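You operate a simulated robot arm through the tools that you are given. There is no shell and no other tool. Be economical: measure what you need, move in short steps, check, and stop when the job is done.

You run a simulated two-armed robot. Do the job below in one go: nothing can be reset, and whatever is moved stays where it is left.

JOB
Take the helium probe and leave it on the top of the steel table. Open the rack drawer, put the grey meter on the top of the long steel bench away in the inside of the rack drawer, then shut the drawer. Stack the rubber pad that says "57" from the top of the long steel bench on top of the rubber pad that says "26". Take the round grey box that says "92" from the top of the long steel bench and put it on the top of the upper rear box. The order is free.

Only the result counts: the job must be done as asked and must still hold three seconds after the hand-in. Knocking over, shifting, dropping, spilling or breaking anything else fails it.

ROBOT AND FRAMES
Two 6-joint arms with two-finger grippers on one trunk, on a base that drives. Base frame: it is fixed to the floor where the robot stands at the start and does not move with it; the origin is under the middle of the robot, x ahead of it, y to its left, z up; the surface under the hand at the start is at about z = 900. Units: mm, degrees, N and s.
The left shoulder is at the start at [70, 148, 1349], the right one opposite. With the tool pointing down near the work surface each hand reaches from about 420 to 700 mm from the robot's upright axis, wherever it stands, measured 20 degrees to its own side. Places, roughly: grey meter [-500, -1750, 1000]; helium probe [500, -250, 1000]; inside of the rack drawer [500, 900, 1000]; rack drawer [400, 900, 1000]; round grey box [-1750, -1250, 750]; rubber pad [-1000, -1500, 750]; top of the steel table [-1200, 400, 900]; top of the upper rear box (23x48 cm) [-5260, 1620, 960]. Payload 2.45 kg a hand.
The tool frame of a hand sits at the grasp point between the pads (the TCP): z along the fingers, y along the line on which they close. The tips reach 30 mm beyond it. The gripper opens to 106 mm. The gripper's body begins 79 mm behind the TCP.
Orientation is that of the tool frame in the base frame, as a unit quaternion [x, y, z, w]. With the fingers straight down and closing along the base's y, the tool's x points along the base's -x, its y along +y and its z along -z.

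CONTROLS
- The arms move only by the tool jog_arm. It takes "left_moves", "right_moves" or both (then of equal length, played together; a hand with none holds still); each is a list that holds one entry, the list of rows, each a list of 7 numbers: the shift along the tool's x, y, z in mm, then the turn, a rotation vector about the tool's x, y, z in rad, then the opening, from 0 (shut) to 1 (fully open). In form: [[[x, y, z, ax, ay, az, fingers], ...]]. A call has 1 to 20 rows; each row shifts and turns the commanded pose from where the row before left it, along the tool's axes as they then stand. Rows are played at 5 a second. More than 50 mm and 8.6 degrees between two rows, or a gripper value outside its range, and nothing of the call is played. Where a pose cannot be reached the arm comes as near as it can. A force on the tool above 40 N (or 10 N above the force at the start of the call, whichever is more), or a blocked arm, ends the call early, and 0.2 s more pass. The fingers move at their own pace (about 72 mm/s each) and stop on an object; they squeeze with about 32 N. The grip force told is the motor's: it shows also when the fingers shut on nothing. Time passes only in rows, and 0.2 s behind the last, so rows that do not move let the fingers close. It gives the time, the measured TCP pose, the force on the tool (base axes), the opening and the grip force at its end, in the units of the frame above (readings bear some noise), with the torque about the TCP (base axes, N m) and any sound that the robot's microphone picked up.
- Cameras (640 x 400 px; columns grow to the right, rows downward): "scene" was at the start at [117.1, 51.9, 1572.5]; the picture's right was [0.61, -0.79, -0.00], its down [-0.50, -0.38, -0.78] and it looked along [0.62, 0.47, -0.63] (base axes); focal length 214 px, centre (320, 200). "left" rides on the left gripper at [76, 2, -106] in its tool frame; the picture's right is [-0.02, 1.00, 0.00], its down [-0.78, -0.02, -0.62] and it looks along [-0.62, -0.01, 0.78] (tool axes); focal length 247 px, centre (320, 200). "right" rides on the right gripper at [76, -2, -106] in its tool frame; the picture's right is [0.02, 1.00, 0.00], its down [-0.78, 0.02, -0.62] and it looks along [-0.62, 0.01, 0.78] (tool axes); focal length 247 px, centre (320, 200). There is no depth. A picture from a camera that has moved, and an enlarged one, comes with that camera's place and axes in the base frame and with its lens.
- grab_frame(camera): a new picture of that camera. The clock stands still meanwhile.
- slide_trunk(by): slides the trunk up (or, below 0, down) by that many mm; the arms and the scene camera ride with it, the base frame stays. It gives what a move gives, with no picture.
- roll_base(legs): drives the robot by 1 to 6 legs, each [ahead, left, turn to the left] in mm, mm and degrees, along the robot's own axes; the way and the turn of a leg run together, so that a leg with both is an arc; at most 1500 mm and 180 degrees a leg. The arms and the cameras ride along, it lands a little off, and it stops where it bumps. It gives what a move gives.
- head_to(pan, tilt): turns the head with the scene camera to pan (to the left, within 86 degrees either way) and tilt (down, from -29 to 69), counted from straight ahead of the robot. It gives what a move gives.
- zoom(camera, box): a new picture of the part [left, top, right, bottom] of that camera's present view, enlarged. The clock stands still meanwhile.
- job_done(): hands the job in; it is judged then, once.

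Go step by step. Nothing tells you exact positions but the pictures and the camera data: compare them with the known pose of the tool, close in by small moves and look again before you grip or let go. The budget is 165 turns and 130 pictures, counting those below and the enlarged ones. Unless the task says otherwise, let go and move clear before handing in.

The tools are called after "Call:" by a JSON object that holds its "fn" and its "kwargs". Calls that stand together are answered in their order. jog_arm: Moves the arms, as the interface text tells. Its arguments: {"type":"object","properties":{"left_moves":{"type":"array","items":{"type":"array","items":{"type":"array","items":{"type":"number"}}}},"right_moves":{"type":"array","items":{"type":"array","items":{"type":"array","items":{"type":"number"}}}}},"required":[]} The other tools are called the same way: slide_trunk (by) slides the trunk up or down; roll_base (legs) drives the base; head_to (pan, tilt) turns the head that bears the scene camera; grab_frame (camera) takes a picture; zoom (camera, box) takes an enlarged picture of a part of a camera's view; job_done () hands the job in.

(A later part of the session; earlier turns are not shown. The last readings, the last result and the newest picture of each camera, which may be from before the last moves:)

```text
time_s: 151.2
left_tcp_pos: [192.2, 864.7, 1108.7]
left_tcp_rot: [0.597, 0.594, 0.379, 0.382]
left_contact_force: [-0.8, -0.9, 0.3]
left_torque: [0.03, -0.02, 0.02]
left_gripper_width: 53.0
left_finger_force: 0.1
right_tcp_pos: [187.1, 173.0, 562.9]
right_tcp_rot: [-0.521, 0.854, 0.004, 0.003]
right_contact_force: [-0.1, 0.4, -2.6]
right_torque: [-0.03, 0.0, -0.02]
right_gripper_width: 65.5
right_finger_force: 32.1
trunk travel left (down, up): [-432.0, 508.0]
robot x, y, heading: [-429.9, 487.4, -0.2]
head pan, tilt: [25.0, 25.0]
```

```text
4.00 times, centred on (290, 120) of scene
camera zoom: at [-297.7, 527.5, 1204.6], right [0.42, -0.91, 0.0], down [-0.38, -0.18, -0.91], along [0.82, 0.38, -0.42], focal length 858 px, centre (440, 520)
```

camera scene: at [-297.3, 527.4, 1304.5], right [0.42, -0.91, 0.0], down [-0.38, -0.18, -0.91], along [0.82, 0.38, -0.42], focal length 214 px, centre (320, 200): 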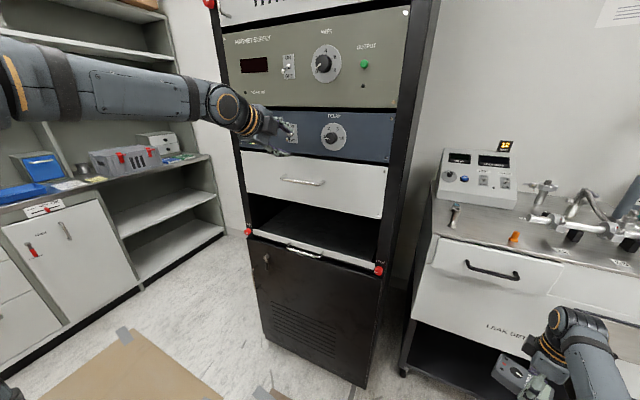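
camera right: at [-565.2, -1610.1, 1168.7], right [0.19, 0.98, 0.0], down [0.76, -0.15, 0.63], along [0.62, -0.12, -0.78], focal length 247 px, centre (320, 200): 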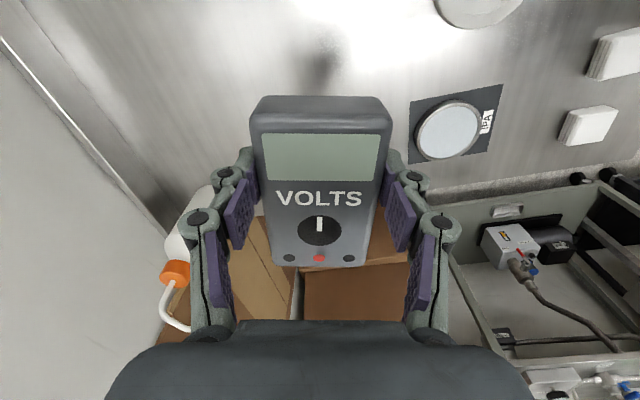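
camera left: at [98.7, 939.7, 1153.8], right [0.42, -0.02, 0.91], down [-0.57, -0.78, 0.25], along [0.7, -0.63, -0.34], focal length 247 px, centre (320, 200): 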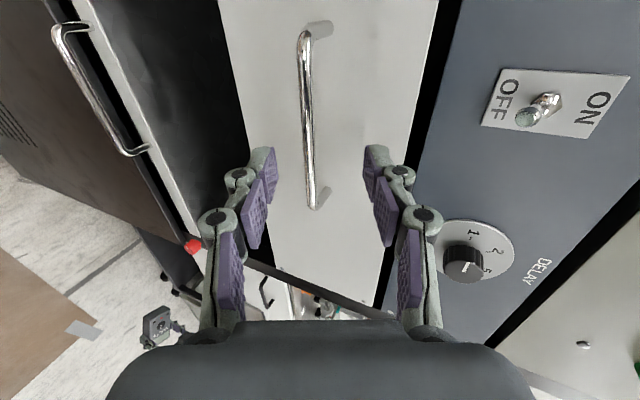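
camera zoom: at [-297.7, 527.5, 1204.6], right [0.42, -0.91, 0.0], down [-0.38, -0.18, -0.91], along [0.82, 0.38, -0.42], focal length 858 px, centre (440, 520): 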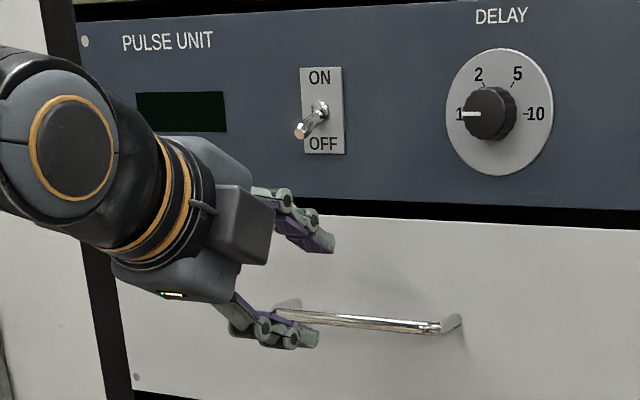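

Call:
{"fn": "jog_arm", "kwargs": {"left_moves": [[[0, -6, 0, 0, 0, 0, 0.36], [0, 0, 20, 0, 0, 0, 0.36], [0, 0, 15, 0, 0, 0, 0.36]]]}}

Call:
{"fn": "grab_frame", "kwargs": {"camera": "left"}}

Call:
{"fn": "zoom", "kwargs": {"camera": "scene", "box": [250, 120, 346, 180]}}

```text
time_s: 152.0
left_tcp_pos: [215.6, 869.5, 1083.6]
left_tcp_rot: [0.597, 0.595, 0.379, 0.383]
left_contact_force: [0.5, 0.2, 0.1]
left_torque: [0.01, -0.01, 0.01]
left_gripper_width: 38.2
left_finger_force: 0.0
left hand out of reach, approached as far as the arm can: row 3
right_tcp_pos: [185.7, 171.7, 563.0]
right_tcp_rot: [-0.521, 0.854, 0.004, 0.003]
right_contact_force: [-0.7, 0.3, -2.2]
right_torque: [-0.04, -0.01, 0.0]
right_gripper_width: 65.6
right_finger_force: 31.7
trunk travel left (down, up): [-432.0, 508.0]
robot x, y, heading: [-430.9, 486.8, -0.2]
head pan, tilt: [25.0, 25.0]
```

```text
48 pictures are left
camera left: at [121.3, 946.8, 1129.4], right [0.42, -0.02, 0.91], down [-0.58, -0.78, 0.25], along [0.7, -0.63, -0.34], focal length 247 px, centre (320, 200)
```

left: 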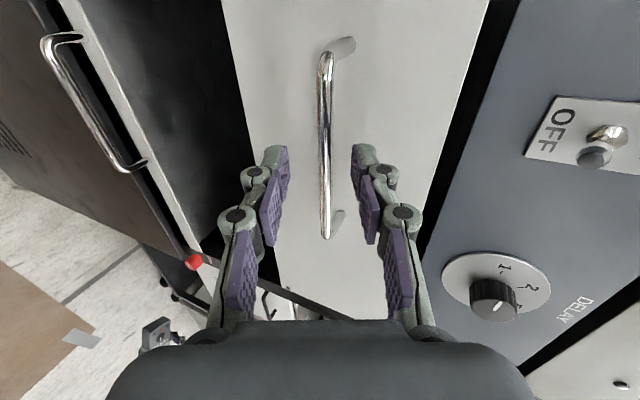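

```text
6.67 times, centred on (298, 150) of scene
camera zoom: at [-297.5, 527.8, 1204.6], right [0.42, -0.91, 0.0], down [-0.38, -0.18, -0.91], along [0.82, 0.38, -0.42], focal length 1430 px, centre (467, 533)
```

zoom: 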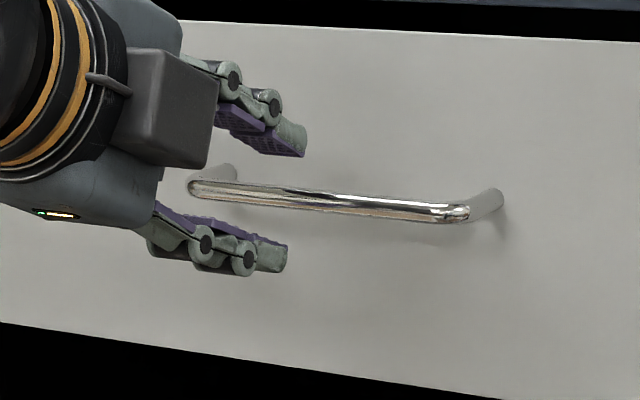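

The bar is centred between the fingers. Driving the base 27 mm ahead to engulf the bar.

Call:
{"fn": "roll_base", "kwargs": {"legs": [[27, 0, 0]]}}

Call:
{"fn": "zoom", "kwargs": {"camera": "scene", "box": [250, 120, 346, 180]}}

Call:
{"fn": "grab_frame", "kwargs": {"camera": "left"}}

```text
time_s: 152.8
left_tcp_pos: [242.1, 869.6, 1082.4]
left_tcp_rot: [0.597, 0.595, 0.379, 0.382]
left_contact_force: [0.4, 0.2, -0.4]
left_torque: [-0.03, -0.01, 0.02]
left_gripper_width: 38.3
left_finger_force: 0.0
right_tcp_pos: [213.7, 172.5, 562.3]
right_tcp_rot: [-0.521, 0.854, 0.004, 0.003]
right_contact_force: [-0.8, -0.2, -2.0]
right_torque: [-0.02, 0.0, -0.02]
right_gripper_width: 65.6
right_finger_force: 31.8
trunk travel left (down, up): [-432.0, 508.0]
robot x, y, heading: [-404.6, 489.1, -0.4]
head pan, tilt: [25.0, 25.0]
```

```text
6.67 times, centred on (298, 150) of scene
camera zoom: at [-269.9, 527.7, 1204.5], right [0.42, -0.91, 0.0], down [-0.38, -0.18, -0.91], along [0.82, 0.38, -0.42], focal length 1430 px, centre (467, 533)
```

zoom: 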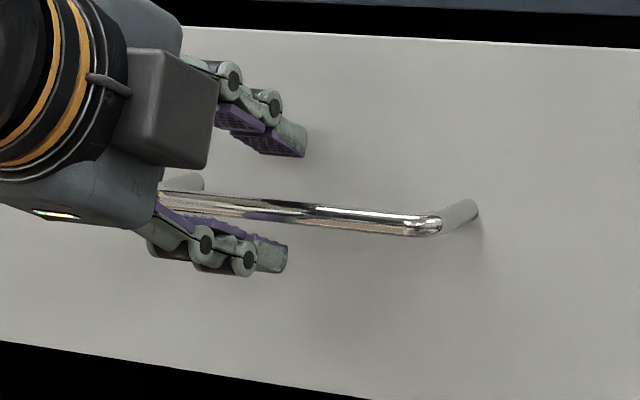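

```text
45 pictures are left
camera left: at [148.5, 946.7, 1128.9], right [0.42, -0.02, 0.91], down [-0.57, -0.78, 0.25], along [0.7, -0.63, -0.34], focal length 247 px, centre (320, 200)
```

left: 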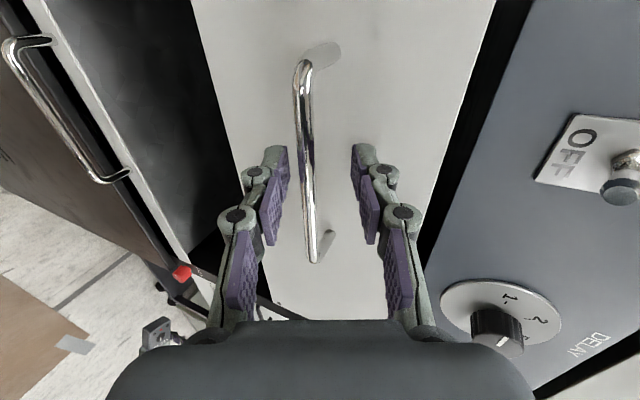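

Call:
{"fn": "jog_arm", "kwargs": {"left_moves": [[[0, -4, 0, 0, 0, 0, 0.36], [0, 0, 0, 0, 0, 0, 0.2], [0, 0, 0, 0, 0, 0, 0.0], [0, 0, 0, 0, 0, 0, 0.0], [0, 0, 0, 0, 0, 0, 0.0]]]}}

Call:
{"fn": "zoom", "kwargs": {"camera": "scene", "box": [250, 120, 346, 180]}}

```text
time_s: 154.0
left_tcp_pos: [240.2, 870.8, 1076.9]
left_tcp_rot: [0.599, 0.596, 0.377, 0.38]
left_contact_force: [-13.1, -6.3, -20.8]
left_torque: [-0.09, 0.37, -0.17]
left_gripper_width: 9.2
left_finger_force: 36.4
right_tcp_pos: [214.0, 171.6, 562.9]
right_tcp_rot: [-0.521, 0.853, 0.003, 0.002]
right_contact_force: [-0.6, -0.1, -1.9]
right_torque: [-0.03, 0.03, -0.01]
right_gripper_width: 65.4
right_finger_force: 31.5
trunk travel left (down, up): [-432.0, 508.0]
robot x, y, heading: [-404.7, 488.2, -0.2]
head pan, tilt: [25.0, 25.0]
```

```text
6.67 times, centred on (298, 150) of scene
camera zoom: at [-270.6, 528.1, 1204.2], right [0.42, -0.91, 0.0], down [-0.38, -0.18, -0.91], along [0.82, 0.38, -0.42], focal length 1430 px, centre (467, 533)
```

zoom: 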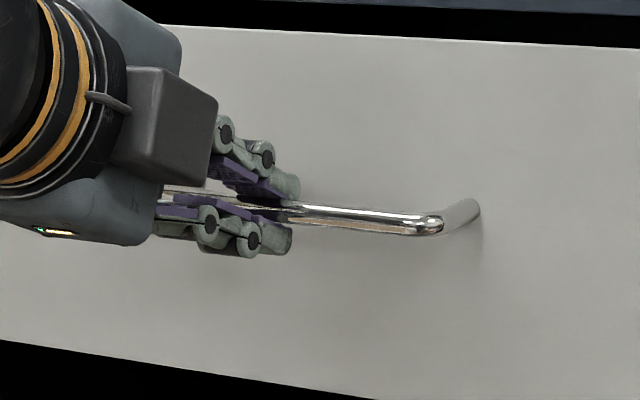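

Handle gripped. Pulling the drawer by backing the base 60 mm first.

Call:
{"fn": "jog_arm", "kwargs": {"left_moves": [[[0, -1.5, 0, 0, 0, 0, 0]]]}}

Call:
{"fn": "roll_base", "kwargs": {"legs": [[-60, 0, 0]]}}

Call:
{"fn": "grab_frame", "kwargs": {"camera": "scene"}}

```text
time_s: 154.4
left_tcp_pos: [240.1, 868.8, 1076.4]
left_tcp_rot: [0.598, 0.595, 0.377, 0.381]
left_contact_force: [-10.5, -8.5, -20.7]
left_torque: [-0.17, 0.32, -0.35]
left_gripper_width: 8.9
left_finger_force: 36.6
right_tcp_pos: [214.5, 172.3, 561.4]
right_tcp_rot: [-0.52, 0.854, 0.004, 0.003]
right_contact_force: [0.1, 0.1, -2.1]
right_torque: [-0.04, -0.03, -0.01]
right_gripper_width: 65.3
right_finger_force: 32.2
trunk travel left (down, up): [-432.0, 508.0]
robot x, y, heading: [-403.0, 492.7, -0.1]
head pan, tilt: [25.0, 25.0]
```

```text
time_s: 155.4
left_tcp_pos: [201.2, 870.1, 1075.2]
left_tcp_rot: [0.599, 0.595, 0.377, 0.381]
left_contact_force: [0.8, 4.8, 7.5]
left_torque: [-0.53, -0.07, -0.92]
left_gripper_width: 9.2
left_finger_force: 36.4
right_tcp_pos: [171.2, 170.4, 561.8]
right_tcp_rot: [-0.519, 0.854, 0.005, 0.001]
right_contact_force: [0.1, 0.0, -2.8]
right_torque: [-0.02, 0.04, -0.04]
right_gripper_width: 65.6
right_finger_force: 31.7
trunk travel left (down, up): [-432.0, 508.0]
robot x, y, heading: [-445.7, 490.4, -0.2]
head pan, tilt: [25.0, 25.0]
stopped in leg 1: the robot was blocked; the commanded pose is now the measured one
```

```text
43 pictures are left
camera scene: at [-310.8, 527.9, 1204.5], right [0.42, -0.91, 0.0], down [-0.39, -0.18, -0.91], along [0.82, 0.38, -0.42], focal length 214 px, centre (320, 200)
```

scene: 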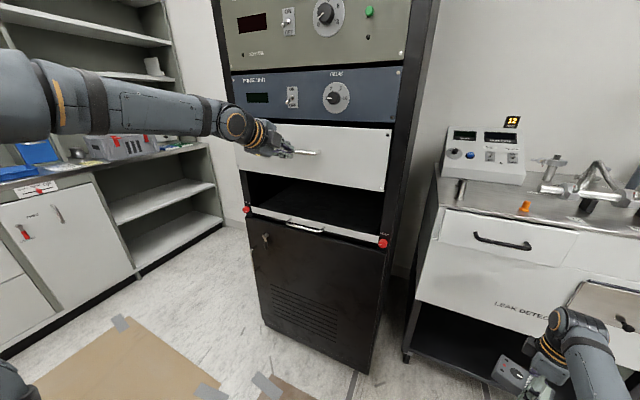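

The base stopped after ~40 mm. I need to see whether the drawer opened and what blocked the base.

Call:
{"fn": "zoom", "kwargs": {"camera": "scene", "box": [220, 90, 412, 210]}}

Call:
{"fn": "head_to", "kwargs": {"pan": 86, "tilt": 45}}

Call:
{"fn": "grab_frame", "kwargs": {"camera": "scene"}}

```text
3.33 times, centred on (316, 150) of scene
camera zoom: at [-310.8, 527.9, 1204.5], right [0.42, -0.91, 0.0], down [-0.39, -0.18, -0.91], along [0.82, 0.38, -0.42], focal length 715 px, centre (333, 367)
```

zoom: 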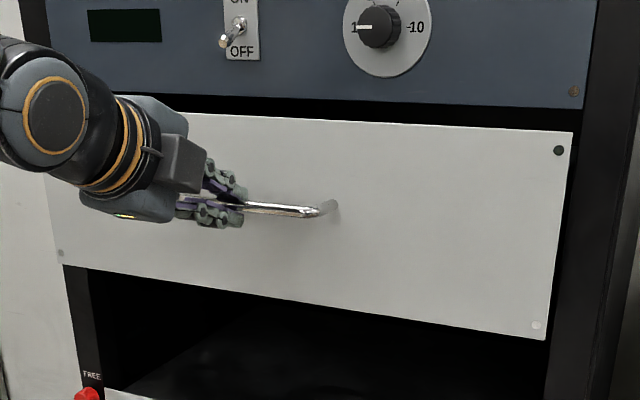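

```text
time_s: 156.7
left_tcp_pos: [197.8, 869.6, 1075.9]
left_tcp_rot: [0.599, 0.595, 0.376, 0.381]
left_contact_force: [1.0, 8.6, 13.1]
left_torque: [0.07, -0.17, 0.44]
left_gripper_width: 9.0
left_finger_force: 36.5
right_tcp_pos: [169.0, 171.0, 562.6]
right_tcp_rot: [-0.52, 0.854, 0.003, 0.002]
right_contact_force: [0.2, -0.3, -2.4]
right_torque: [0.0, -0.01, 0.04]
right_gripper_width: 65.7
right_finger_force: 32.1
trunk travel left (down, up): [-432.0, 508.0]
robot x, y, heading: [-443.2, 486.2, -0.3]
head pan, tilt: [85.9, 45.0]
```

```text
41 pictures are left
camera scene: at [-391.0, 570.9, 1174.1], right [1.0, -0.08, 0.0], down [-0.05, -0.71, -0.71], along [0.06, 0.7, -0.71], focal length 214 px, centre (320, 200)
```

scene: 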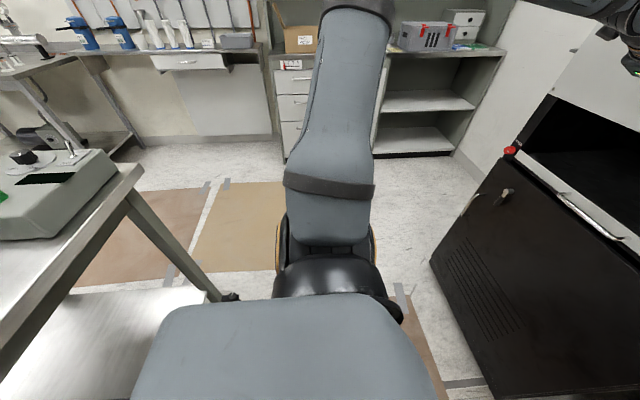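

The drawer is open ~40 mm; the base is likely against the table behind. Pulling on with the arm.

Call:
{"fn": "jog_arm", "kwargs": {"left_moves": [[[0, -4.2, -9, 0, 0, 0, 0], [0, -4.2, -9, 0, 0, 0, 0], [0, -4.2, -9, 0, 0, 0, 0], [0, -4.2, -9, 0, 0, 0, 0]]]}}

```text
time_s: 157.7
left_tcp_pos: [157.4, 869.7, 1076.0]
left_tcp_rot: [0.599, 0.595, 0.376, 0.381]
left_contact_force: [-0.9, 7.6, 14.0]
left_torque: [0.06, -0.16, 0.36]
left_gripper_width: 9.1
left_finger_force: 36.7
right_tcp_pos: [169.1, 170.2, 563.6]
right_tcp_rot: [-0.519, 0.855, 0.003, 0.003]
right_contact_force: [-0.1, -0.1, -2.6]
right_torque: [0.0, 0.03, 0.01]
right_gripper_width: 65.5
right_finger_force: 32.2
trunk travel left (down, up): [-432.0, 508.0]
robot x, y, heading: [-446.2, 490.4, -0.6]
head pan, tilt: [85.9, 45.0]
```

Call:
{"fn": "jog_arm", "kwargs": {"left_moves": [[[0, -8.4, -18, 0, 0, 0, 0], [0, -8.4, -18, 0, 0, 0, 0], [0, -8.4, -18, 0, 0, 0, 0], [0, -8.4, -18, 0, 0, 0, 0], [0, -8.4, -18, 0, 0, 0, 0], [0, -8.4, -18, 0, 0, 0, 0]]]}}

Call:
{"fn": "head_to", "kwargs": {"pan": 25, "tilt": 25}}

Call:
{"fn": "grab_frame", "kwargs": {"camera": "scene"}}

```text
time_s: 159.1
left_tcp_pos: [58.0, 862.7, 1076.9]
left_tcp_rot: [0.598, 0.598, 0.376, 0.378]
left_contact_force: [-1.9, 24.8, -8.8]
left_torque: [0.37, 0.04, 0.14]
left_gripper_width: 9.2
left_finger_force: 36.8
left hand out of reach, approached as far as the arm can: row 5, 6
right_tcp_pos: [170.7, 174.9, 564.3]
right_tcp_rot: [-0.52, 0.854, 0.001, 0.0]
right_contact_force: [0.1, 0.3, -2.1]
right_torque: [-0.03, -0.01, 0.01]
right_gripper_width: 65.6
right_finger_force: 32.2
trunk travel left (down, up): [-432.0, 508.0]
robot x, y, heading: [-443.8, 486.3, -0.4]
head pan, tilt: [85.9, 45.0]
```

```text
time_s: 160.4
left_tcp_pos: [59.8, 859.0, 1078.2]
left_tcp_rot: [0.599, 0.597, 0.374, 0.38]
left_contact_force: [0.2, 24.3, -9.0]
left_torque: [0.28, 0.12, 0.4]
left_gripper_width: 9.1
left_finger_force: 37.1
right_tcp_pos: [171.8, 172.9, 564.1]
right_tcp_rot: [-0.52, 0.854, 0.002, 0.001]
right_contact_force: [0.2, -0.4, -1.3]
right_torque: [-0.01, -0.02, 0.02]
right_gripper_width: 65.4
right_finger_force: 32.0
trunk travel left (down, up): [-432.0, 508.0]
robot x, y, heading: [-446.1, 490.0, 0.0]
head pan, tilt: [25.0, 25.0]
```

```text
40 pictures are left
camera scene: at [-311.1, 533.8, 1204.1], right [0.42, -0.91, 0.0], down [-0.39, -0.18, -0.9], along [0.82, 0.38, -0.43], focal length 214 px, centre (320, 200)
```

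scene: 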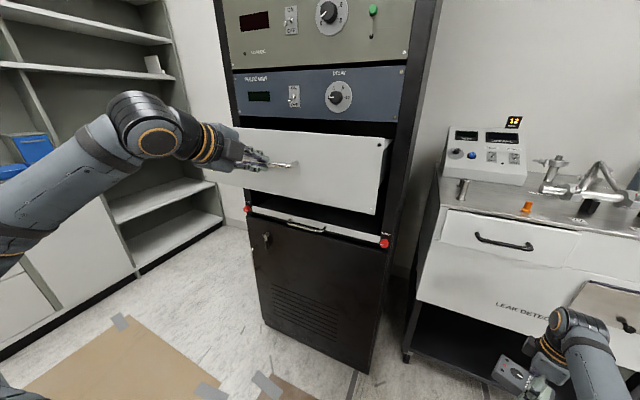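

Drawer is open ~180 mm. Releasing the handle and retreating the left hand.

Call:
{"fn": "jog_arm", "kwargs": {"left_moves": [[[0, 0, 0, 0, 0, 0, 0.2], [0, 0, 0, 0, 0, 0, 0.36], [0, 0, 0, 0, 0, 0, 0.36], [0, 0, -15, 0, 0, 0, 0.36], [0, 0, -20, 0, 0, 0, 0.36], [0, 0, -20, 0, 0, 0, 0.36]]]}}

Call:
{"fn": "zoom", "kwargs": {"camera": "scene", "box": [190, 80, 414, 220]}}

```text
time_s: 161.8
left_tcp_pos: [35.5, 842.4, 1093.5]
left_tcp_rot: [0.6, 0.596, 0.376, 0.38]
left_contact_force: [-0.9, 0.2, -0.6]
left_torque: [-0.02, -0.02, 0.0]
left_gripper_width: 38.0
left_finger_force: 0.1
left hand out of reach, approached as far as the arm can: row 4, 5, 6
right_tcp_pos: [170.8, 169.9, 561.2]
right_tcp_rot: [-0.52, 0.854, 0.004, 0.0]
right_contact_force: [0.5, 0.6, -2.3]
right_torque: [-0.01, 0.0, 0.01]
right_gripper_width: 65.4
right_finger_force: 31.9
trunk travel left (down, up): [-432.0, 508.0]
robot x, y, heading: [-451.3, 489.8, -0.4]
head pan, tilt: [25.0, 25.0]
```

```text
2.86 times, centred on (302, 150) of scene
camera zoom: at [-312.2, 527.6, 1204.5], right [0.42, -0.91, 0.0], down [-0.38, -0.18, -0.91], along [0.82, 0.38, -0.42], focal length 613 px, centre (371, 343)
```

zoom: 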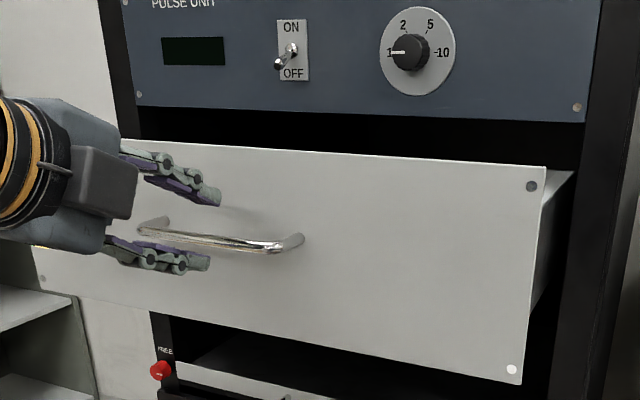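

Call:
{"fn": "slide_trunk", "kwargs": {"by": 400}}

Call:
{"fn": "slide_trunk", "kwargs": {"by": 105}}

Call:
{"fn": "jog_arm", "kwargs": {"right_moves": [[[0, 0, -30, 0, 0, -0.12, 0.4], [0, 0, -30, 0, 0, -0.12, 0.4], [0, 0, -30, 0, 0, -0.12, 0.4], [0, 0, -30, 0, 0, -0.117, 0.4], [0, 0, -30, 0, 0, 0, 0.4]]]}}

```text
time_s: 165.7
left_tcp_pos: [36.7, 843.0, 1494.8]
left_tcp_rot: [0.6, 0.596, 0.375, 0.379]
left_contact_force: [-0.7, 1.2, 0.3]
left_torque: [0.02, -0.02, -0.02]
left_gripper_width: 38.2
left_finger_force: 0.1
right_tcp_pos: [170.4, 170.9, 961.0]
right_tcp_rot: [-0.52, 0.854, 0.004, 0.002]
right_contact_force: [-0.1, -0.1, -2.7]
right_torque: [-0.03, 0.01, -0.01]
right_gripper_width: 65.4
right_finger_force: 32.6
trunk travel left (down, up): [-832.0, 108.0]
robot x, y, heading: [-446.8, 486.4, 0.2]
head pan, tilt: [25.0, 25.0]
```

```text
time_s: 167.0
left_tcp_pos: [37.3, 843.1, 1599.2]
left_tcp_rot: [0.6, 0.595, 0.376, 0.38]
left_contact_force: [0.2, -0.2, 0.4]
left_torque: [0.0, -0.01, 0.0]
left_gripper_width: 38.3
left_finger_force: 0.0
right_tcp_pos: [169.5, 170.1, 1066.6]
right_tcp_rot: [-0.519, 0.855, 0.004, 0.001]
right_contact_force: [-0.5, -0.7, -2.7]
right_torque: [-0.03, 0.02, 0.03]
right_gripper_width: 65.6
right_finger_force: 32.2
trunk travel left (down, up): [-937.0, 3.0]
robot x, y, heading: [-444.9, 488.8, -0.6]
head pan, tilt: [25.0, 25.0]
```

```text
time_s: 168.2
left_tcp_pos: [35.8, 842.8, 1598.2]
left_tcp_rot: [0.601, 0.595, 0.375, 0.38]
left_contact_force: [-0.2, 0.0, 0.5]
left_torque: [-0.02, 0.02, -0.02]
left_gripper_width: 38.2
left_finger_force: 0.1
right_tcp_pos: [177.8, 166.8, 1212.6]
right_tcp_rot: [0.707, -0.707, -0.004, -0.002]
right_contact_force: [0.8, 0.1, -2.9]
right_torque: [-0.05, 0.05, -0.05]
right_gripper_width: 65.5
right_finger_force: 32.5
right hand out of reach, approached as far as the arm can: row 5
trunk travel left (down, up): [-937.0, 3.0]
robot x, y, heading: [-445.9, 489.2, -0.6]
head pan, tilt: [25.0, 25.0]
```

Now drive left so the meter is above the open drawer.

Call:
{"fn": "roll_base", "kwargs": {"legs": [[15, 693, 0.5]]}}

Call:
{"fn": "head_to", "kwargs": {"pan": -20, "tilt": 40}}

Call:
{"fn": "grab_frame", "kwargs": {"camera": "scene"}}

Call:
{"fn": "grab_frame", "kwargs": {"camera": "right"}}

```text
time_s: 172.1
left_tcp_pos: [42.5, 1547.5, 1599.4]
left_tcp_rot: [0.596, 0.601, 0.378, 0.376]
left_contact_force: [-1.0, 0.8, -0.1]
left_torque: [0.01, -0.01, 0.01]
left_gripper_width: 38.2
left_finger_force: 0.0
right_tcp_pos: [196.2, 875.3, 1210.4]
right_tcp_rot: [0.713, -0.702, -0.005, -0.003]
right_contact_force: [0.0, -0.4, -3.1]
right_torque: [-0.02, 0.02, 0.0]
right_gripper_width: 65.5
right_finger_force: 32.2
trunk travel left (down, up): [-937.0, 3.0]
robot x, y, heading: [-430.9, 1187.7, 0.6]
head pan, tilt: [25.0, 25.0]
```

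```text
time_s: 173.2
left_tcp_pos: [42.6, 1550.2, 1599.3]
left_tcp_rot: [0.596, 0.6, 0.379, 0.375]
left_contact_force: [0.4, -0.2, -0.1]
left_torque: [-0.01, -0.01, -0.03]
left_gripper_width: 38.3
left_finger_force: 0.0
right_tcp_pos: [196.0, 877.0, 1211.1]
right_tcp_rot: [0.713, -0.701, -0.004, -0.002]
right_contact_force: [-0.6, -0.6, -2.9]
right_torque: [-0.04, 0.0, 0.03]
right_gripper_width: 65.3
right_finger_force: 31.7
trunk travel left (down, up): [-937.0, 3.0]
robot x, y, heading: [-433.6, 1185.2, 0.6]
head pan, tilt: [-20.0, 40.0]
```

```text
38 pictures are left
camera scene: at [-303.1, 1160.1, 1686.2], right [-0.33, -0.94, 0.0], down [-0.61, 0.21, -0.77], along [0.72, -0.25, -0.64], focal length 214 px, centre (320, 200)
```

scene: 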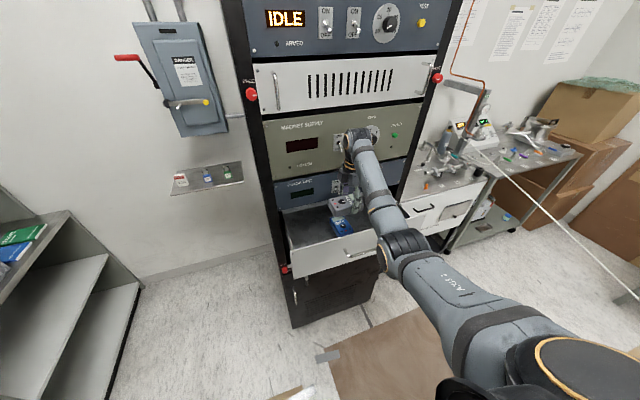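

```text
37 pictures are left
camera right: at [198.2, 799.0, 1317.0], right [-1.0, -0.04, 0.0], down [-0.03, 0.78, 0.63], along [-0.02, 0.63, -0.78], focal length 247 px, centre (320, 200)
```

right: 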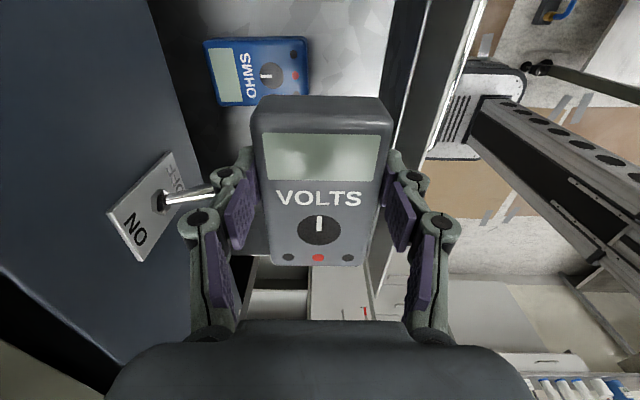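

A blue OHMS meter lies in the drawer at y≈864, and a toggle is near my finger; I'll pull back 35 mm, shift left to y≈1000 and then go forward a bit.

Call:
{"fn": "jog_arm", "kwargs": {"right_moves": [[[0, 18, 0, 0, 0, 0, 0.4], [0, 17, 0, 0, 0, 0, 0.4]]]}}

Call:
{"fn": "roll_base", "kwargs": {"legs": [[0, 125, 0]]}}

Call:
{"fn": "grab_frame", "kwargs": {"camera": "right"}}

Call:
{"fn": "zoom", "kwargs": {"camera": "scene", "box": [260, 140, 420, 280]}}

```text
time_s: 173.8
left_tcp_pos: [42.5, 1550.2, 1599.9]
left_tcp_rot: [0.595, 0.601, 0.378, 0.376]
left_contact_force: [0.5, -0.2, -0.8]
left_torque: [0.01, -0.02, -0.03]
left_gripper_width: 38.3
left_finger_force: 0.1
right_tcp_pos: [185.6, 871.5, 1195.2]
right_tcp_rot: [0.713, -0.701, -0.003, -0.003]
right_contact_force: [-0.3, 0.1, -1.9]
right_torque: [-0.06, 0.01, 0.01]
right_gripper_width: 65.5
right_finger_force: 32.1
right hand out of reach, approached as far as the arm can: row 1, 2
trunk travel left (down, up): [-937.0, 3.0]
robot x, y, heading: [-431.2, 1187.7, 0.7]
head pan, tilt: [-20.0, 40.0]
```

```text
time_s: 175.0
left_tcp_pos: [40.8, 1670.1, 1601.5]
left_tcp_rot: [0.596, 0.599, 0.381, 0.375]
left_contact_force: [-0.1, -0.5, -0.7]
left_torque: [0.04, 0.0, 0.07]
left_gripper_width: 38.3
left_finger_force: 0.0
right_tcp_pos: [183.1, 993.0, 1193.4]
right_tcp_rot: [0.713, -0.701, -0.005, -0.004]
right_contact_force: [0.5, -1.3, -2.3]
right_torque: [-0.03, 0.0, -0.04]
right_gripper_width: 65.4
right_finger_force: 32.0
trunk travel left (down, up): [-937.0, 3.0]
robot x, y, heading: [-433.2, 1313.5, 0.6]
head pan, tilt: [-20.0, 40.0]
```

```text
36 pictures are left
camera right: at [184.7, 914.4, 1299.4], right [-1.0, -0.04, 0.0], down [-0.03, 0.78, 0.63], along [-0.02, 0.63, -0.78], focal length 247 px, centre (320, 200)
```

right: 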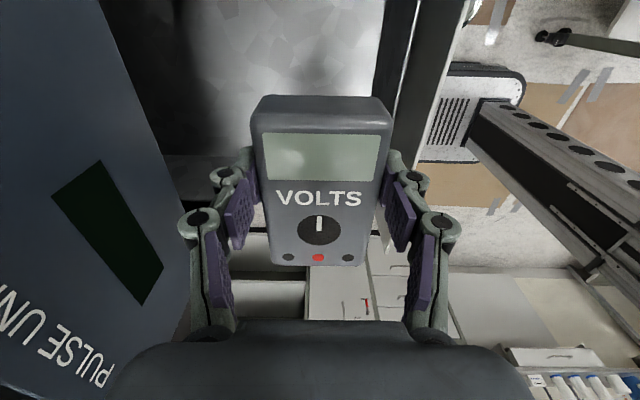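

```text
2.86 times, centred on (340, 210) of scene
camera zoom: at [-304.5, 1280.4, 1686.1], right [-0.33, -0.94, 0.0], down [-0.61, 0.22, -0.76], along [0.72, -0.25, -0.64], focal length 613 px, centre (263, 171)
```

zoom: 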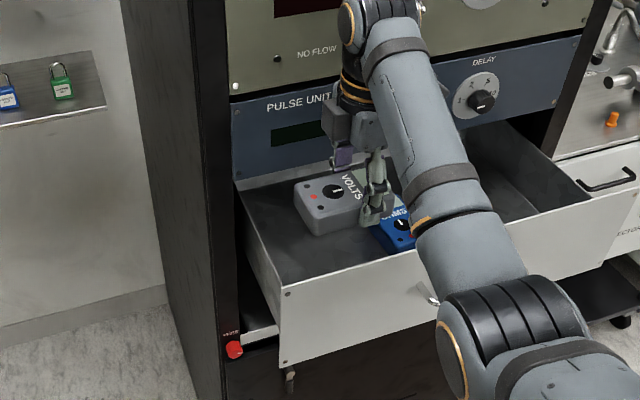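

Placement spot is clear. Shift +8 mm in x and lower the trunk.

Call:
{"fn": "jog_arm", "kwargs": {"right_moves": [[[0, -8, 0, 0, 0, 0, 0.4]]]}}

Call:
{"fn": "slide_trunk", "kwargs": {"by": -110}}

Call:
{"fn": "grab_frame", "kwargs": {"camera": "right"}}

Call:
{"fn": "zoom", "kwargs": {"camera": "scene", "box": [260, 80, 420, 220]}}

```text
time_s: 175.4
left_tcp_pos: [41.9, 1677.4, 1598.2]
left_tcp_rot: [0.595, 0.601, 0.379, 0.376]
left_contact_force: [-0.5, -0.5, 0.4]
left_torque: [-0.02, 0.01, -0.02]
left_gripper_width: 38.2
left_finger_force: 0.1
right_tcp_pos: [191.7, 997.7, 1194.9]
right_tcp_rot: [0.713, -0.701, -0.003, -0.002]
right_contact_force: [1.1, 0.1, -2.4]
right_torque: [-0.03, -0.02, -0.01]
right_gripper_width: 65.4
right_finger_force: 31.5
trunk travel left (down, up): [-937.0, 3.0]
robot x, y, heading: [-435.3, 1313.6, 0.6]
head pan, tilt: [-20.0, 40.0]
```

```text
time_s: 176.9
left_tcp_pos: [40.3, 1675.7, 1489.4]
left_tcp_rot: [0.596, 0.6, 0.379, 0.376]
left_contact_force: [-0.6, -0.3, 0.0]
left_torque: [0.01, 0.03, 0.0]
left_gripper_width: 38.1
left_finger_force: 0.0
right_tcp_pos: [190.5, 996.0, 1084.8]
right_tcp_rot: [0.713, -0.701, -0.003, -0.004]
right_contact_force: [1.2, 0.2, -2.9]
right_torque: [-0.03, 0.04, 0.0]
right_gripper_width: 65.6
right_finger_force: 31.9
trunk travel left (down, up): [-827.0, 113.0]
robot x, y, heading: [-435.4, 1315.0, 0.7]
head pan, tilt: [-20.0, 40.0]
```

```text
34 pictures are left
camera right: at [192.4, 917.7, 1190.6], right [-1.0, -0.04, 0.0], down [-0.03, 0.78, 0.63], along [-0.02, 0.63, -0.78], focal length 247 px, centre (320, 200)
```

right: 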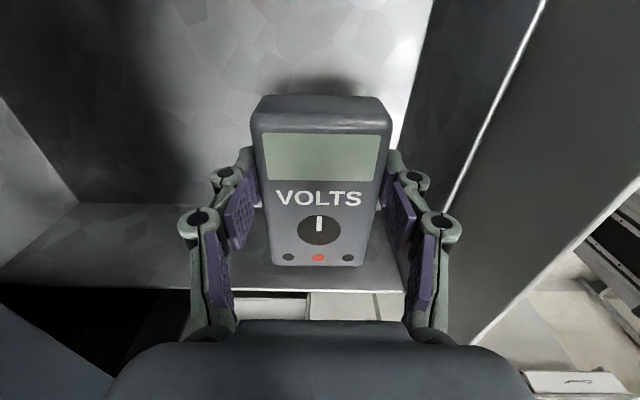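

```text
2.86 times, centred on (340, 150) of scene
camera zoom: at [-304.7, 1285.7, 1576.2], right [-0.33, -0.94, 0.0], down [-0.61, 0.21, -0.77], along [0.72, -0.25, -0.64], focal length 613 px, centre (263, 343)
```

zoom: 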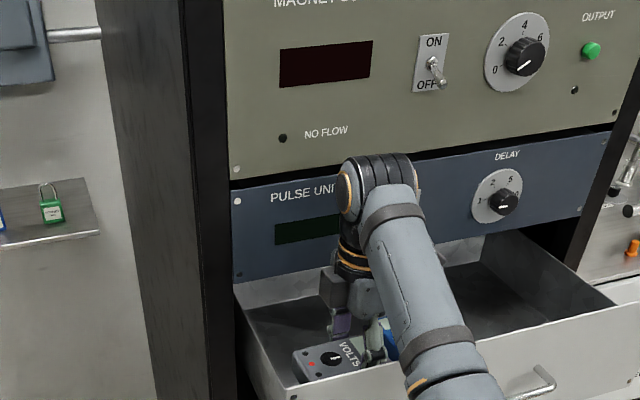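

Call:
{"fn": "slide_trunk", "kwargs": {"by": -30}}

Call:
{"fn": "jog_arm", "kwargs": {"right_moves": [[[0, 0, 4, 0, 0, 0, 0.4], [0, 0, 4, 0, 0, 0, 0.4], [0, 0, 3, 0, 0, 0, 0.4], [0, 0, 3, 0, 0, 0, 0.4], [0, 0, 3, 0, 0, 0, 0.4]]]}}

Call:
{"fn": "grab_frame", "kwargs": {"camera": "right"}}

```text
time_s: 177.6
left_tcp_pos: [38.4, 1675.8, 1458.9]
left_tcp_rot: [0.595, 0.601, 0.379, 0.376]
left_contact_force: [0.1, -0.7, 0.4]
left_torque: [0.01, 0.0, 0.01]
left_gripper_width: 38.1
left_finger_force: 0.0
right_tcp_pos: [189.4, 997.3, 1056.1]
right_tcp_rot: [0.713, -0.701, -0.004, -0.003]
right_contact_force: [0.9, -0.1, -2.4]
right_torque: [0.0, -0.01, 0.0]
right_gripper_width: 65.6
right_finger_force: 32.4
trunk travel left (down, up): [-797.0, 143.0]
robot x, y, heading: [-433.0, 1316.6, 0.7]
head pan, tilt: [-20.0, 40.0]
```

```text
time_s: 178.8
left_tcp_pos: [41.0, 1676.2, 1458.8]
left_tcp_rot: [0.595, 0.601, 0.378, 0.376]
left_contact_force: [1.1, 0.0, 0.3]
left_torque: [0.0, -0.02, -0.01]
left_gripper_width: 38.2
left_finger_force: 0.0
right_tcp_pos: [191.5, 994.6, 1038.5]
right_tcp_rot: [0.713, -0.701, -0.003, -0.003]
right_contact_force: [0.4, 0.7, -2.6]
right_torque: [-0.07, 0.0, -0.02]
right_gripper_width: 65.5
right_finger_force: 31.8
trunk travel left (down, up): [-797.0, 143.0]
robot x, y, heading: [-433.0, 1310.0, 1.1]
head pan, tilt: [-20.0, 40.0]
```

```text
32 pictures are left
camera right: at [192.8, 918.0, 1143.7], right [-1.0, -0.04, 0.0], down [-0.03, 0.78, 0.63], along [-0.02, 0.63, -0.78], focal length 247 px, centre (320, 200)
```

right: 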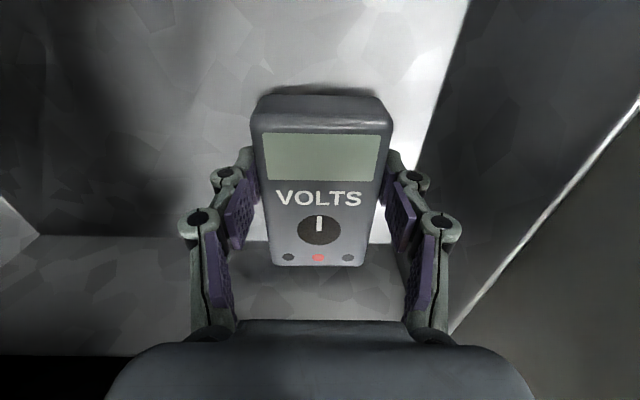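

Call:
{"fn": "jog_arm", "kwargs": {"right_moves": [[[0, 0, 3, 0, 0, 0, 0.4], [0, 0, 3, 0, 0, 0, 0.4], [0, 0, 2, 0, 0, 0, 0.4]]]}}

Call:
{"fn": "jog_arm", "kwargs": {"right_moves": [[[0, 0, 2, 0, 0, 0, 0.4], [0, 0, 2, 0, 0, 0, 0.4]]]}}

```text
time_s: 179.6
left_tcp_pos: [40.9, 1675.1, 1459.2]
left_tcp_rot: [0.595, 0.6, 0.379, 0.377]
left_contact_force: [-0.6, 0.1, -0.4]
left_torque: [0.01, 0.01, -0.04]
left_gripper_width: 38.2
left_finger_force: 0.1
right_tcp_pos: [191.2, 996.7, 1029.7]
right_tcp_rot: [0.713, -0.701, -0.004, -0.003]
right_contact_force: [-0.2, 0.3, -2.1]
right_torque: [-0.01, -0.02, 0.0]
right_gripper_width: 65.5
right_finger_force: 32.1
trunk travel left (down, up): [-797.0, 143.0]
robot x, y, heading: [-431.9, 1314.6, 0.4]
head pan, tilt: [-20.0, 40.0]
```

```text
time_s: 180.2
left_tcp_pos: [40.6, 1676.3, 1458.8]
left_tcp_rot: [0.596, 0.6, 0.379, 0.376]
left_contact_force: [0.1, 0.0, 0.1]
left_torque: [0.0, 0.0, -0.03]
left_gripper_width: 38.2
left_finger_force: 0.0
right_tcp_pos: [190.5, 995.7, 1027.6]
right_tcp_rot: [0.712, -0.702, -0.004, -0.002]
right_contact_force: [-0.6, -0.7, -2.8]
right_torque: [-0.07, -0.02, 0.02]
right_gripper_width: 65.4
right_finger_force: 32.2
trunk travel left (down, up): [-797.0, 143.0]
robot x, y, heading: [-432.8, 1317.2, 0.5]
head pan, tilt: [-20.0, 40.0]
```

Call:
{"fn": "jog_arm", "kwargs": {"right_moves": [[[0, 0, 2, 0, 0, 0, 0.4], [0, 0, 2, 0, 0, 0, 0.4], [0, 0, 2, 0, 0, 0, 0.4]]]}}

Call:
{"fn": "jog_arm", "kwargs": {"right_moves": [[[0, 0, 2, 0, 0, 0, 0.4], [0, 0, 2, 0, 0, 0, 0.4]]]}}

```text
time_s: 181.0
left_tcp_pos: [38.4, 1678.5, 1461.1]
left_tcp_rot: [0.594, 0.6, 0.38, 0.377]
left_contact_force: [-0.1, 0.1, 0.1]
left_torque: [-0.02, -0.01, -0.03]
left_gripper_width: 38.2
left_finger_force: 0.1
right_tcp_pos: [189.1, 996.5, 1022.8]
right_tcp_rot: [0.712, -0.702, -0.001, -0.003]
right_contact_force: [0.8, -1.9, 11.5]
right_torque: [0.61, 0.33, 0.03]
right_gripper_width: 65.5
right_finger_force: 31.9
trunk travel left (down, up): [-797.0, 143.0]
robot x, y, heading: [-437.1, 1310.2, 0.9]
head pan, tilt: [-20.0, 40.0]
```

```text
time_s: 181.6
left_tcp_pos: [35.9, 1677.8, 1460.7]
left_tcp_rot: [0.595, 0.6, 0.38, 0.377]
left_contact_force: [-0.5, 0.4, -0.4]
left_torque: [-0.02, 0.0, -0.04]
left_gripper_width: 38.2
left_finger_force: 0.1
right_tcp_pos: [189.1, 997.1, 1019.3]
right_tcp_rot: [0.713, -0.701, 0.0, -0.003]
right_contact_force: [-1.2, -1.3, 23.2]
right_torque: [-0.08, 0.05, 0.03]
right_gripper_width: 66.1
right_finger_force: 32.2
trunk travel left (down, up): [-797.0, 143.0]
robot x, y, heading: [-434.0, 1314.3, 0.8]
head pan, tilt: [-20.0, 40.0]
```

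Meter rests on the drawer floor. Opening slightly and raising straight up with the trunk.

Call:
{"fn": "jog_arm", "kwargs": {"right_moves": [[[0, 0, -2, 0, 0, 0, 0.64], [0, 0, 0, 0, 0, 0, 0.68], [0, 0, 0, 0, 0, 0, 0.72], [0, 0, 0, 0, 0, 0, 0.74]]]}}

Call:
{"fn": "slide_trunk", "kwargs": {"by": 140}}

Call:
{"fn": "grab_frame", "kwargs": {"camera": "right"}}

```text
time_s: 182.6
left_tcp_pos: [41.6, 1676.7, 1459.6]
left_tcp_rot: [0.596, 0.601, 0.379, 0.376]
left_contact_force: [0.3, 0.1, -0.5]
left_torque: [-0.03, 0.0, 0.01]
left_gripper_width: 37.9
left_finger_force: 0.1
right_tcp_pos: [191.4, 997.5, 1017.9]
right_tcp_rot: [0.713, -0.701, -0.003, -0.002]
right_contact_force: [0.3, 0.1, 0.6]
right_torque: [-0.01, 0.02, -0.01]
right_gripper_width: 78.6
right_finger_force: 0.0
trunk travel left (down, up): [-797.0, 143.0]
robot x, y, heading: [-436.4, 1316.3, 0.7]
head pan, tilt: [-20.0, 40.0]
```

```text
time_s: 184.3
left_tcp_pos: [40.1, 1675.0, 1599.5]
left_tcp_rot: [0.596, 0.601, 0.379, 0.375]
left_contact_force: [0.2, -0.3, -0.8]
left_torque: [-0.01, 0.0, 0.03]
left_gripper_width: 38.3
left_finger_force: 0.1
right_tcp_pos: [190.5, 996.0, 1157.6]
right_tcp_rot: [0.713, -0.701, -0.003, -0.003]
right_contact_force: [-0.1, 0.0, -0.7]
right_torque: [-0.02, 0.03, -0.03]
right_gripper_width: 78.6
right_finger_force: 0.1
trunk travel left (down, up): [-937.0, 3.0]
robot x, y, heading: [-435.4, 1311.2, 0.5]
head pan, tilt: [-20.0, 40.0]
```

```text
31 pictures are left
camera right: at [192.4, 918.3, 1263.8], right [-1.0, -0.04, 0.0], down [-0.03, 0.78, 0.63], along [-0.02, 0.63, -0.78], focal length 247 px, centre (320, 200)
```

right: 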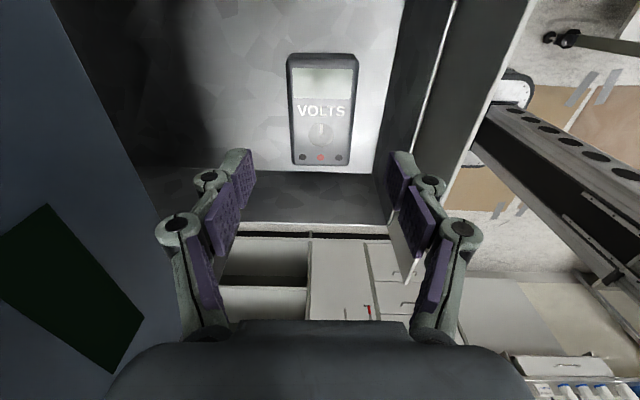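

The meter is in the drawer. I'll close the right fingers, raise the hand above the drawer front, and drive right so the left hand can push the drawer shut.

Call:
{"fn": "jog_arm", "kwargs": {"right_moves": [[[0, 0, -28, 0, 0, 0, 0], [0, 0, -27, 0, 0, 0, 0], [0, 0, 0, 0, 0, 0, 0], [0, 0, 0, 0, 0, 0, 0]]]}}

```text
time_s: 185.3
left_tcp_pos: [40.7, 1675.4, 1599.4]
left_tcp_rot: [0.595, 0.6, 0.38, 0.376]
left_contact_force: [0.2, -0.6, -0.2]
left_torque: [0.03, -0.01, 0.0]
left_gripper_width: 38.3
left_finger_force: 0.1
right_tcp_pos: [192.7, 994.1, 1211.7]
right_tcp_rot: [0.712, -0.702, -0.003, -0.003]
right_contact_force: [-0.2, -0.8, -0.4]
right_torque: [0.0, 0.0, -0.04]
right_gripper_width: 0.0
right_finger_force: 28.7
trunk travel left (down, up): [-937.0, 3.0]
robot x, y, heading: [-435.5, 1311.3, 0.9]
head pan, tilt: [-20.0, 40.0]
```

Call:
{"fn": "roll_base", "kwargs": {"legs": [[-8, 0, -0.9], [0, -695, 0]]}}

Call:
{"fn": "slide_trunk", "kwargs": {"by": -400}}

Call:
{"fn": "slide_trunk", "kwargs": {"by": -100}}

Call:
{"fn": "head_to", "kwargs": {"pan": 25, "tilt": 25}}

Call:
{"fn": "grab_frame", "kwargs": {"camera": "scene"}}

```text
time_s: 188.7
left_tcp_pos: [37.4, 1111.8, 1597.8]
left_tcp_rot: [0.598, 0.597, 0.375, 0.381]
left_contact_force: [-0.7, 1.5, 0.5]
left_torque: [-0.02, -0.02, -0.07]
left_gripper_width: 38.0
left_finger_force: 0.0
right_tcp_pos: [177.7, 424.4, 1215.5]
right_tcp_rot: [0.708, -0.707, 0.0, -0.002]
right_contact_force: [0.3, 0.3, -0.1]
right_torque: [-0.05, 0.02, 0.0]
right_gripper_width: 0.3
right_finger_force: 29.1
trunk travel left (down, up): [-937.0, 3.0]
robot x, y, heading: [-439.2, 746.5, -0.3]
head pan, tilt: [-20.0, 40.0]
stopped in leg 2: the robot was blocked; the commanded pose is now the measured one
```

```text
time_s: 192.5
left_tcp_pos: [38.3, 1100.7, 1199.1]
left_tcp_rot: [0.6, 0.596, 0.376, 0.378]
left_contact_force: [0.4, 0.0, -0.2]
left_torque: [0.0, 0.0, -0.01]
left_gripper_width: 38.2
left_finger_force: 0.1
right_tcp_pos: [179.9, 415.0, 812.3]
right_tcp_rot: [-0.707, 0.707, 0.003, 0.003]
right_contact_force: [0.0, 0.1, 0.0]
right_torque: [-0.01, 0.01, 0.01]
right_gripper_width: 0.0
right_finger_force: 28.4
trunk travel left (down, up): [-537.0, 403.0]
robot x, y, heading: [-441.4, 748.0, -0.3]
head pan, tilt: [-20.0, 40.0]
```

```text
time_s: 193.8
left_tcp_pos: [37.8, 1099.2, 1099.7]
left_tcp_rot: [0.6, 0.596, 0.375, 0.379]
left_contact_force: [-0.3, 0.5, -0.2]
left_torque: [0.03, -0.03, 0.02]
left_gripper_width: 38.3
left_finger_force: 0.0
right_tcp_pos: [177.8, 416.0, 712.1]
right_tcp_rot: [-0.707, 0.707, 0.003, 0.004]
right_contact_force: [0.2, -0.2, 0.8]
right_torque: [0.0, 0.01, -0.03]
right_gripper_width: 0.0
right_finger_force: 28.4
trunk travel left (down, up): [-437.0, 503.0]
robot x, y, heading: [-440.7, 748.9, -0.3]
head pan, tilt: [-20.0, 40.0]
```

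```text
time_s: 195.0
left_tcp_pos: [38.2, 1099.6, 1100.1]
left_tcp_rot: [0.6, 0.597, 0.375, 0.378]
left_contact_force: [0.2, 0.1, -0.1]
left_torque: [0.0, 0.01, -0.01]
left_gripper_width: 38.0
left_finger_force: 0.1
right_tcp_pos: [178.3, 416.4, 711.5]
right_tcp_rot: [-0.707, 0.707, 0.003, 0.004]
right_contact_force: [-0.6, 0.6, 0.0]
right_torque: [-0.03, -0.01, -0.03]
right_gripper_width: 0.0
right_finger_force: 27.8
trunk travel left (down, up): [-437.0, 503.0]
robot x, y, heading: [-440.6, 746.4, -0.4]
head pan, tilt: [25.0, 25.0]
```

```text
30 pictures are left
camera scene: at [-309.7, 784.0, 1209.6], right [0.42, -0.91, 0.0], down [-0.38, -0.18, -0.91], along [0.82, 0.38, -0.42], focal length 214 px, centre (320, 200)
```

scene: 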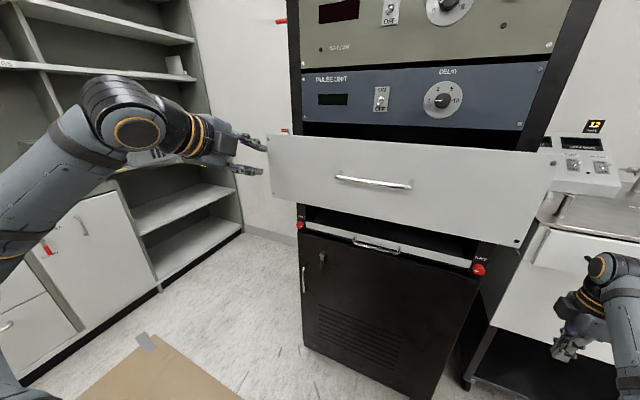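

The base touched something near the table again; I'll move forward a little first, then right, close the left fingers, and push the drawer.

Call:
{"fn": "jog_arm", "kwargs": {"left_moves": [[[0, 0, 0, 0, 0, 0, 0], [0, 0, 0, 0, 0, 0, 0], [0, 0, 0, 0, 0, 0, 0]]]}}

Call:
{"fn": "roll_base", "kwargs": {"legs": [[25, 0, 0], [0, -115, 0]]}}

Call:
{"fn": "grab_frame", "kwargs": {"camera": "scene"}}

```text
time_s: 195.8
left_tcp_pos: [37.4, 1099.5, 1099.5]
left_tcp_rot: [0.601, 0.595, 0.375, 0.379]
left_contact_force: [0.9, -0.3, -0.5]
left_torque: [-0.01, 0.02, 0.0]
left_gripper_width: 0.2
left_finger_force: 28.5
right_tcp_pos: [179.1, 415.9, 711.2]
right_tcp_rot: [-0.707, 0.707, 0.003, 0.004]
right_contact_force: [1.2, 0.3, -0.8]
right_torque: [0.01, -0.02, -0.02]
right_gripper_width: 0.0
right_finger_force: 28.3
trunk travel left (down, up): [-437.0, 503.0]
robot x, y, heading: [-444.0, 744.5, -0.2]
head pan, tilt: [25.0, 25.0]
```

```text
time_s: 197.4
left_tcp_pos: [62.1, 984.0, 1100.1]
left_tcp_rot: [0.6, 0.596, 0.376, 0.379]
left_contact_force: [0.5, 0.7, 0.0]
left_torque: [0.03, 0.0, 0.05]
left_gripper_width: 0.0
left_finger_force: 28.9
right_tcp_pos: [203.1, 301.5, 711.8]
right_tcp_rot: [0.707, -0.707, -0.003, -0.005]
right_contact_force: [-0.2, -0.8, -0.4]
right_torque: [0.04, 0.02, 0.0]
right_gripper_width: 0.0
right_finger_force: 28.1
trunk travel left (down, up): [-437.0, 503.0]
robot x, y, heading: [-418.9, 631.0, -0.3]
head pan, tilt: [25.0, 25.0]
```

```text
29 pictures are left
camera scene: at [-285.6, 668.6, 1209.7], right [0.42, -0.91, 0.0], down [-0.38, -0.18, -0.91], along [0.82, 0.38, -0.42], focal length 214 px, centre (320, 200)
```

scene: 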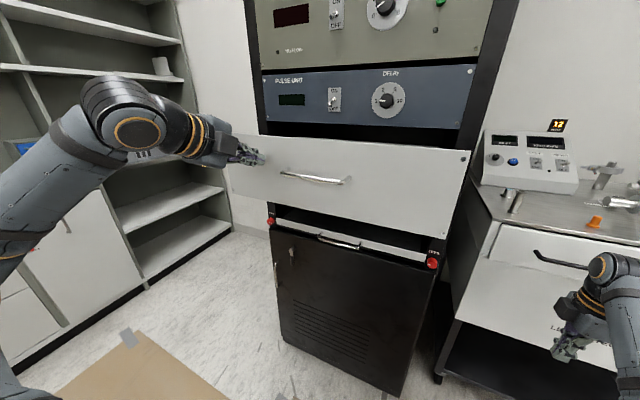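

Call:
{"fn": "roll_base", "kwargs": {"legs": [[80, 0, 0]]}}

Call:
{"fn": "jog_arm", "kwargs": {"left_moves": [[[0, 6.3, 13.5, 0, 0, 0, 0], [0, 6.3, 13.5, 0, 0, 0, 0], [0, 6.3, 13.5, 0, 0, 0, 0], [0, 6.3, 13.5, 0, 0, 0, 0], [0, 6.3, 13.5, 0, 0, 0, 0], [0, 6.3, 13.5, 0, 0, 0, 0]]]}}

Call:
{"fn": "grab_frame", "kwargs": {"camera": "scene"}}

```text
time_s: 198.4
left_tcp_pos: [143.9, 985.6, 1098.6]
left_tcp_rot: [0.602, 0.595, 0.376, 0.377]
left_contact_force: [0.8, -0.1, 0.6]
left_torque: [-0.01, 0.03, -0.02]
left_gripper_width: 0.0
left_finger_force: 28.1
right_tcp_pos: [283.0, 301.4, 710.6]
right_tcp_rot: [0.707, -0.707, -0.002, -0.002]
right_contact_force: [-0.7, 0.5, -0.3]
right_torque: [0.04, 0.07, -0.01]
right_gripper_width: 0.0
right_finger_force: 27.9
trunk travel left (down, up): [-437.0, 503.0]
robot x, y, heading: [-342.1, 633.2, -0.4]
head pan, tilt: [25.0, 25.0]
```

```text
time_s: 199.8
left_tcp_pos: [233.1, 984.8, 1099.0]
left_tcp_rot: [0.6, 0.596, 0.376, 0.379]
left_contact_force: [0.1, -0.2, -0.5]
left_torque: [-0.02, 0.03, -0.01]
left_gripper_width: 0.0
left_finger_force: 28.2
right_tcp_pos: [284.2, 300.5, 711.2]
right_tcp_rot: [0.707, -0.707, -0.004, -0.004]
right_contact_force: [-0.5, 0.4, -0.2]
right_torque: [0.02, -0.04, 0.01]
right_gripper_width: 0.0
right_finger_force: 28.6
trunk travel left (down, up): [-437.0, 503.0]
robot x, y, heading: [-338.6, 632.2, -0.3]
head pan, tilt: [25.0, 25.0]
```

```text
28 pictures are left
camera scene: at [-205.4, 668.6, 1209.5], right [0.42, -0.91, 0.0], down [-0.39, -0.18, -0.91], along [0.82, 0.38, -0.42], focal length 214 px, centre (320, 200)
```

scene: 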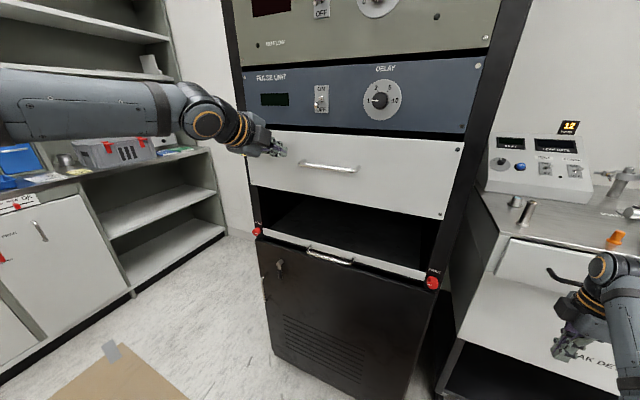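

Call:
{"fn": "jog_arm", "kwargs": {"left_moves": [[[0, 4.2, 9, 0, 0, 0, 0], [0, 4.2, 9, 0, 0, 0, 0], [0, 2.1, 4.5, 0, 0, 0, 0], [0, 2.1, 4.5, 0, 0, 0, 0], [0, 2.1, 4.5, 0, 0, 0, 0], [0, 2.1, 4.5, 0, 0, 0, 0]]]}}

Call:
{"fn": "zoom", "kwargs": {"camera": "scene", "box": [230, 70, 486, 230]}}

```text
time_s: 201.3
left_tcp_pos: [262.2, 985.1, 1099.5]
left_tcp_rot: [0.6, 0.597, 0.375, 0.379]
left_contact_force: [-26.7, -0.1, 2.5]
left_torque: [0.0, 0.03, 0.04]
left_gripper_width: 0.2
left_finger_force: 29.0
right_tcp_pos: [278.1, 302.7, 714.7]
right_tcp_rot: [0.708, -0.706, -0.002, -0.007]
right_contact_force: [-0.4, -0.7, -0.5]
right_torque: [-0.03, 0.03, 0.02]
right_gripper_width: 0.0
right_finger_force: 28.4
trunk travel left (down, up): [-437.0, 503.0]
robot x, y, heading: [-338.9, 633.5, -0.3]
head pan, tilt: [25.0, 25.0]
stopped in row 6 (left hand): the force on the tool passed its limit at 41 N (the readings are from after the stop); the commanded pose is now the measured one
```

```text
2.50 times, centred on (358, 150) of scene
camera zoom: at [-214.5, 668.9, 1210.6], right [0.42, -0.91, 0.0], down [-0.38, -0.18, -0.91], along [0.83, 0.38, -0.42], focal length 536 px, centre (225, 325)
```

zoom: 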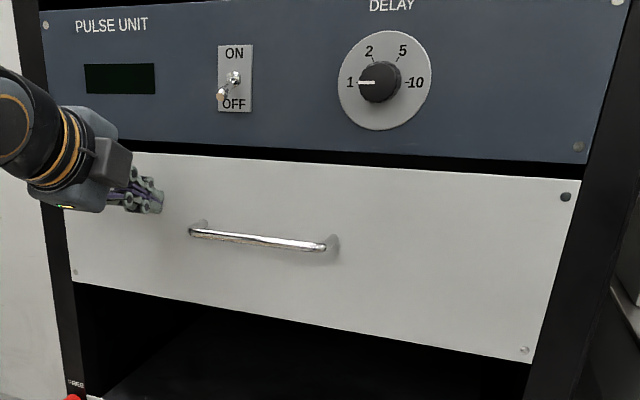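

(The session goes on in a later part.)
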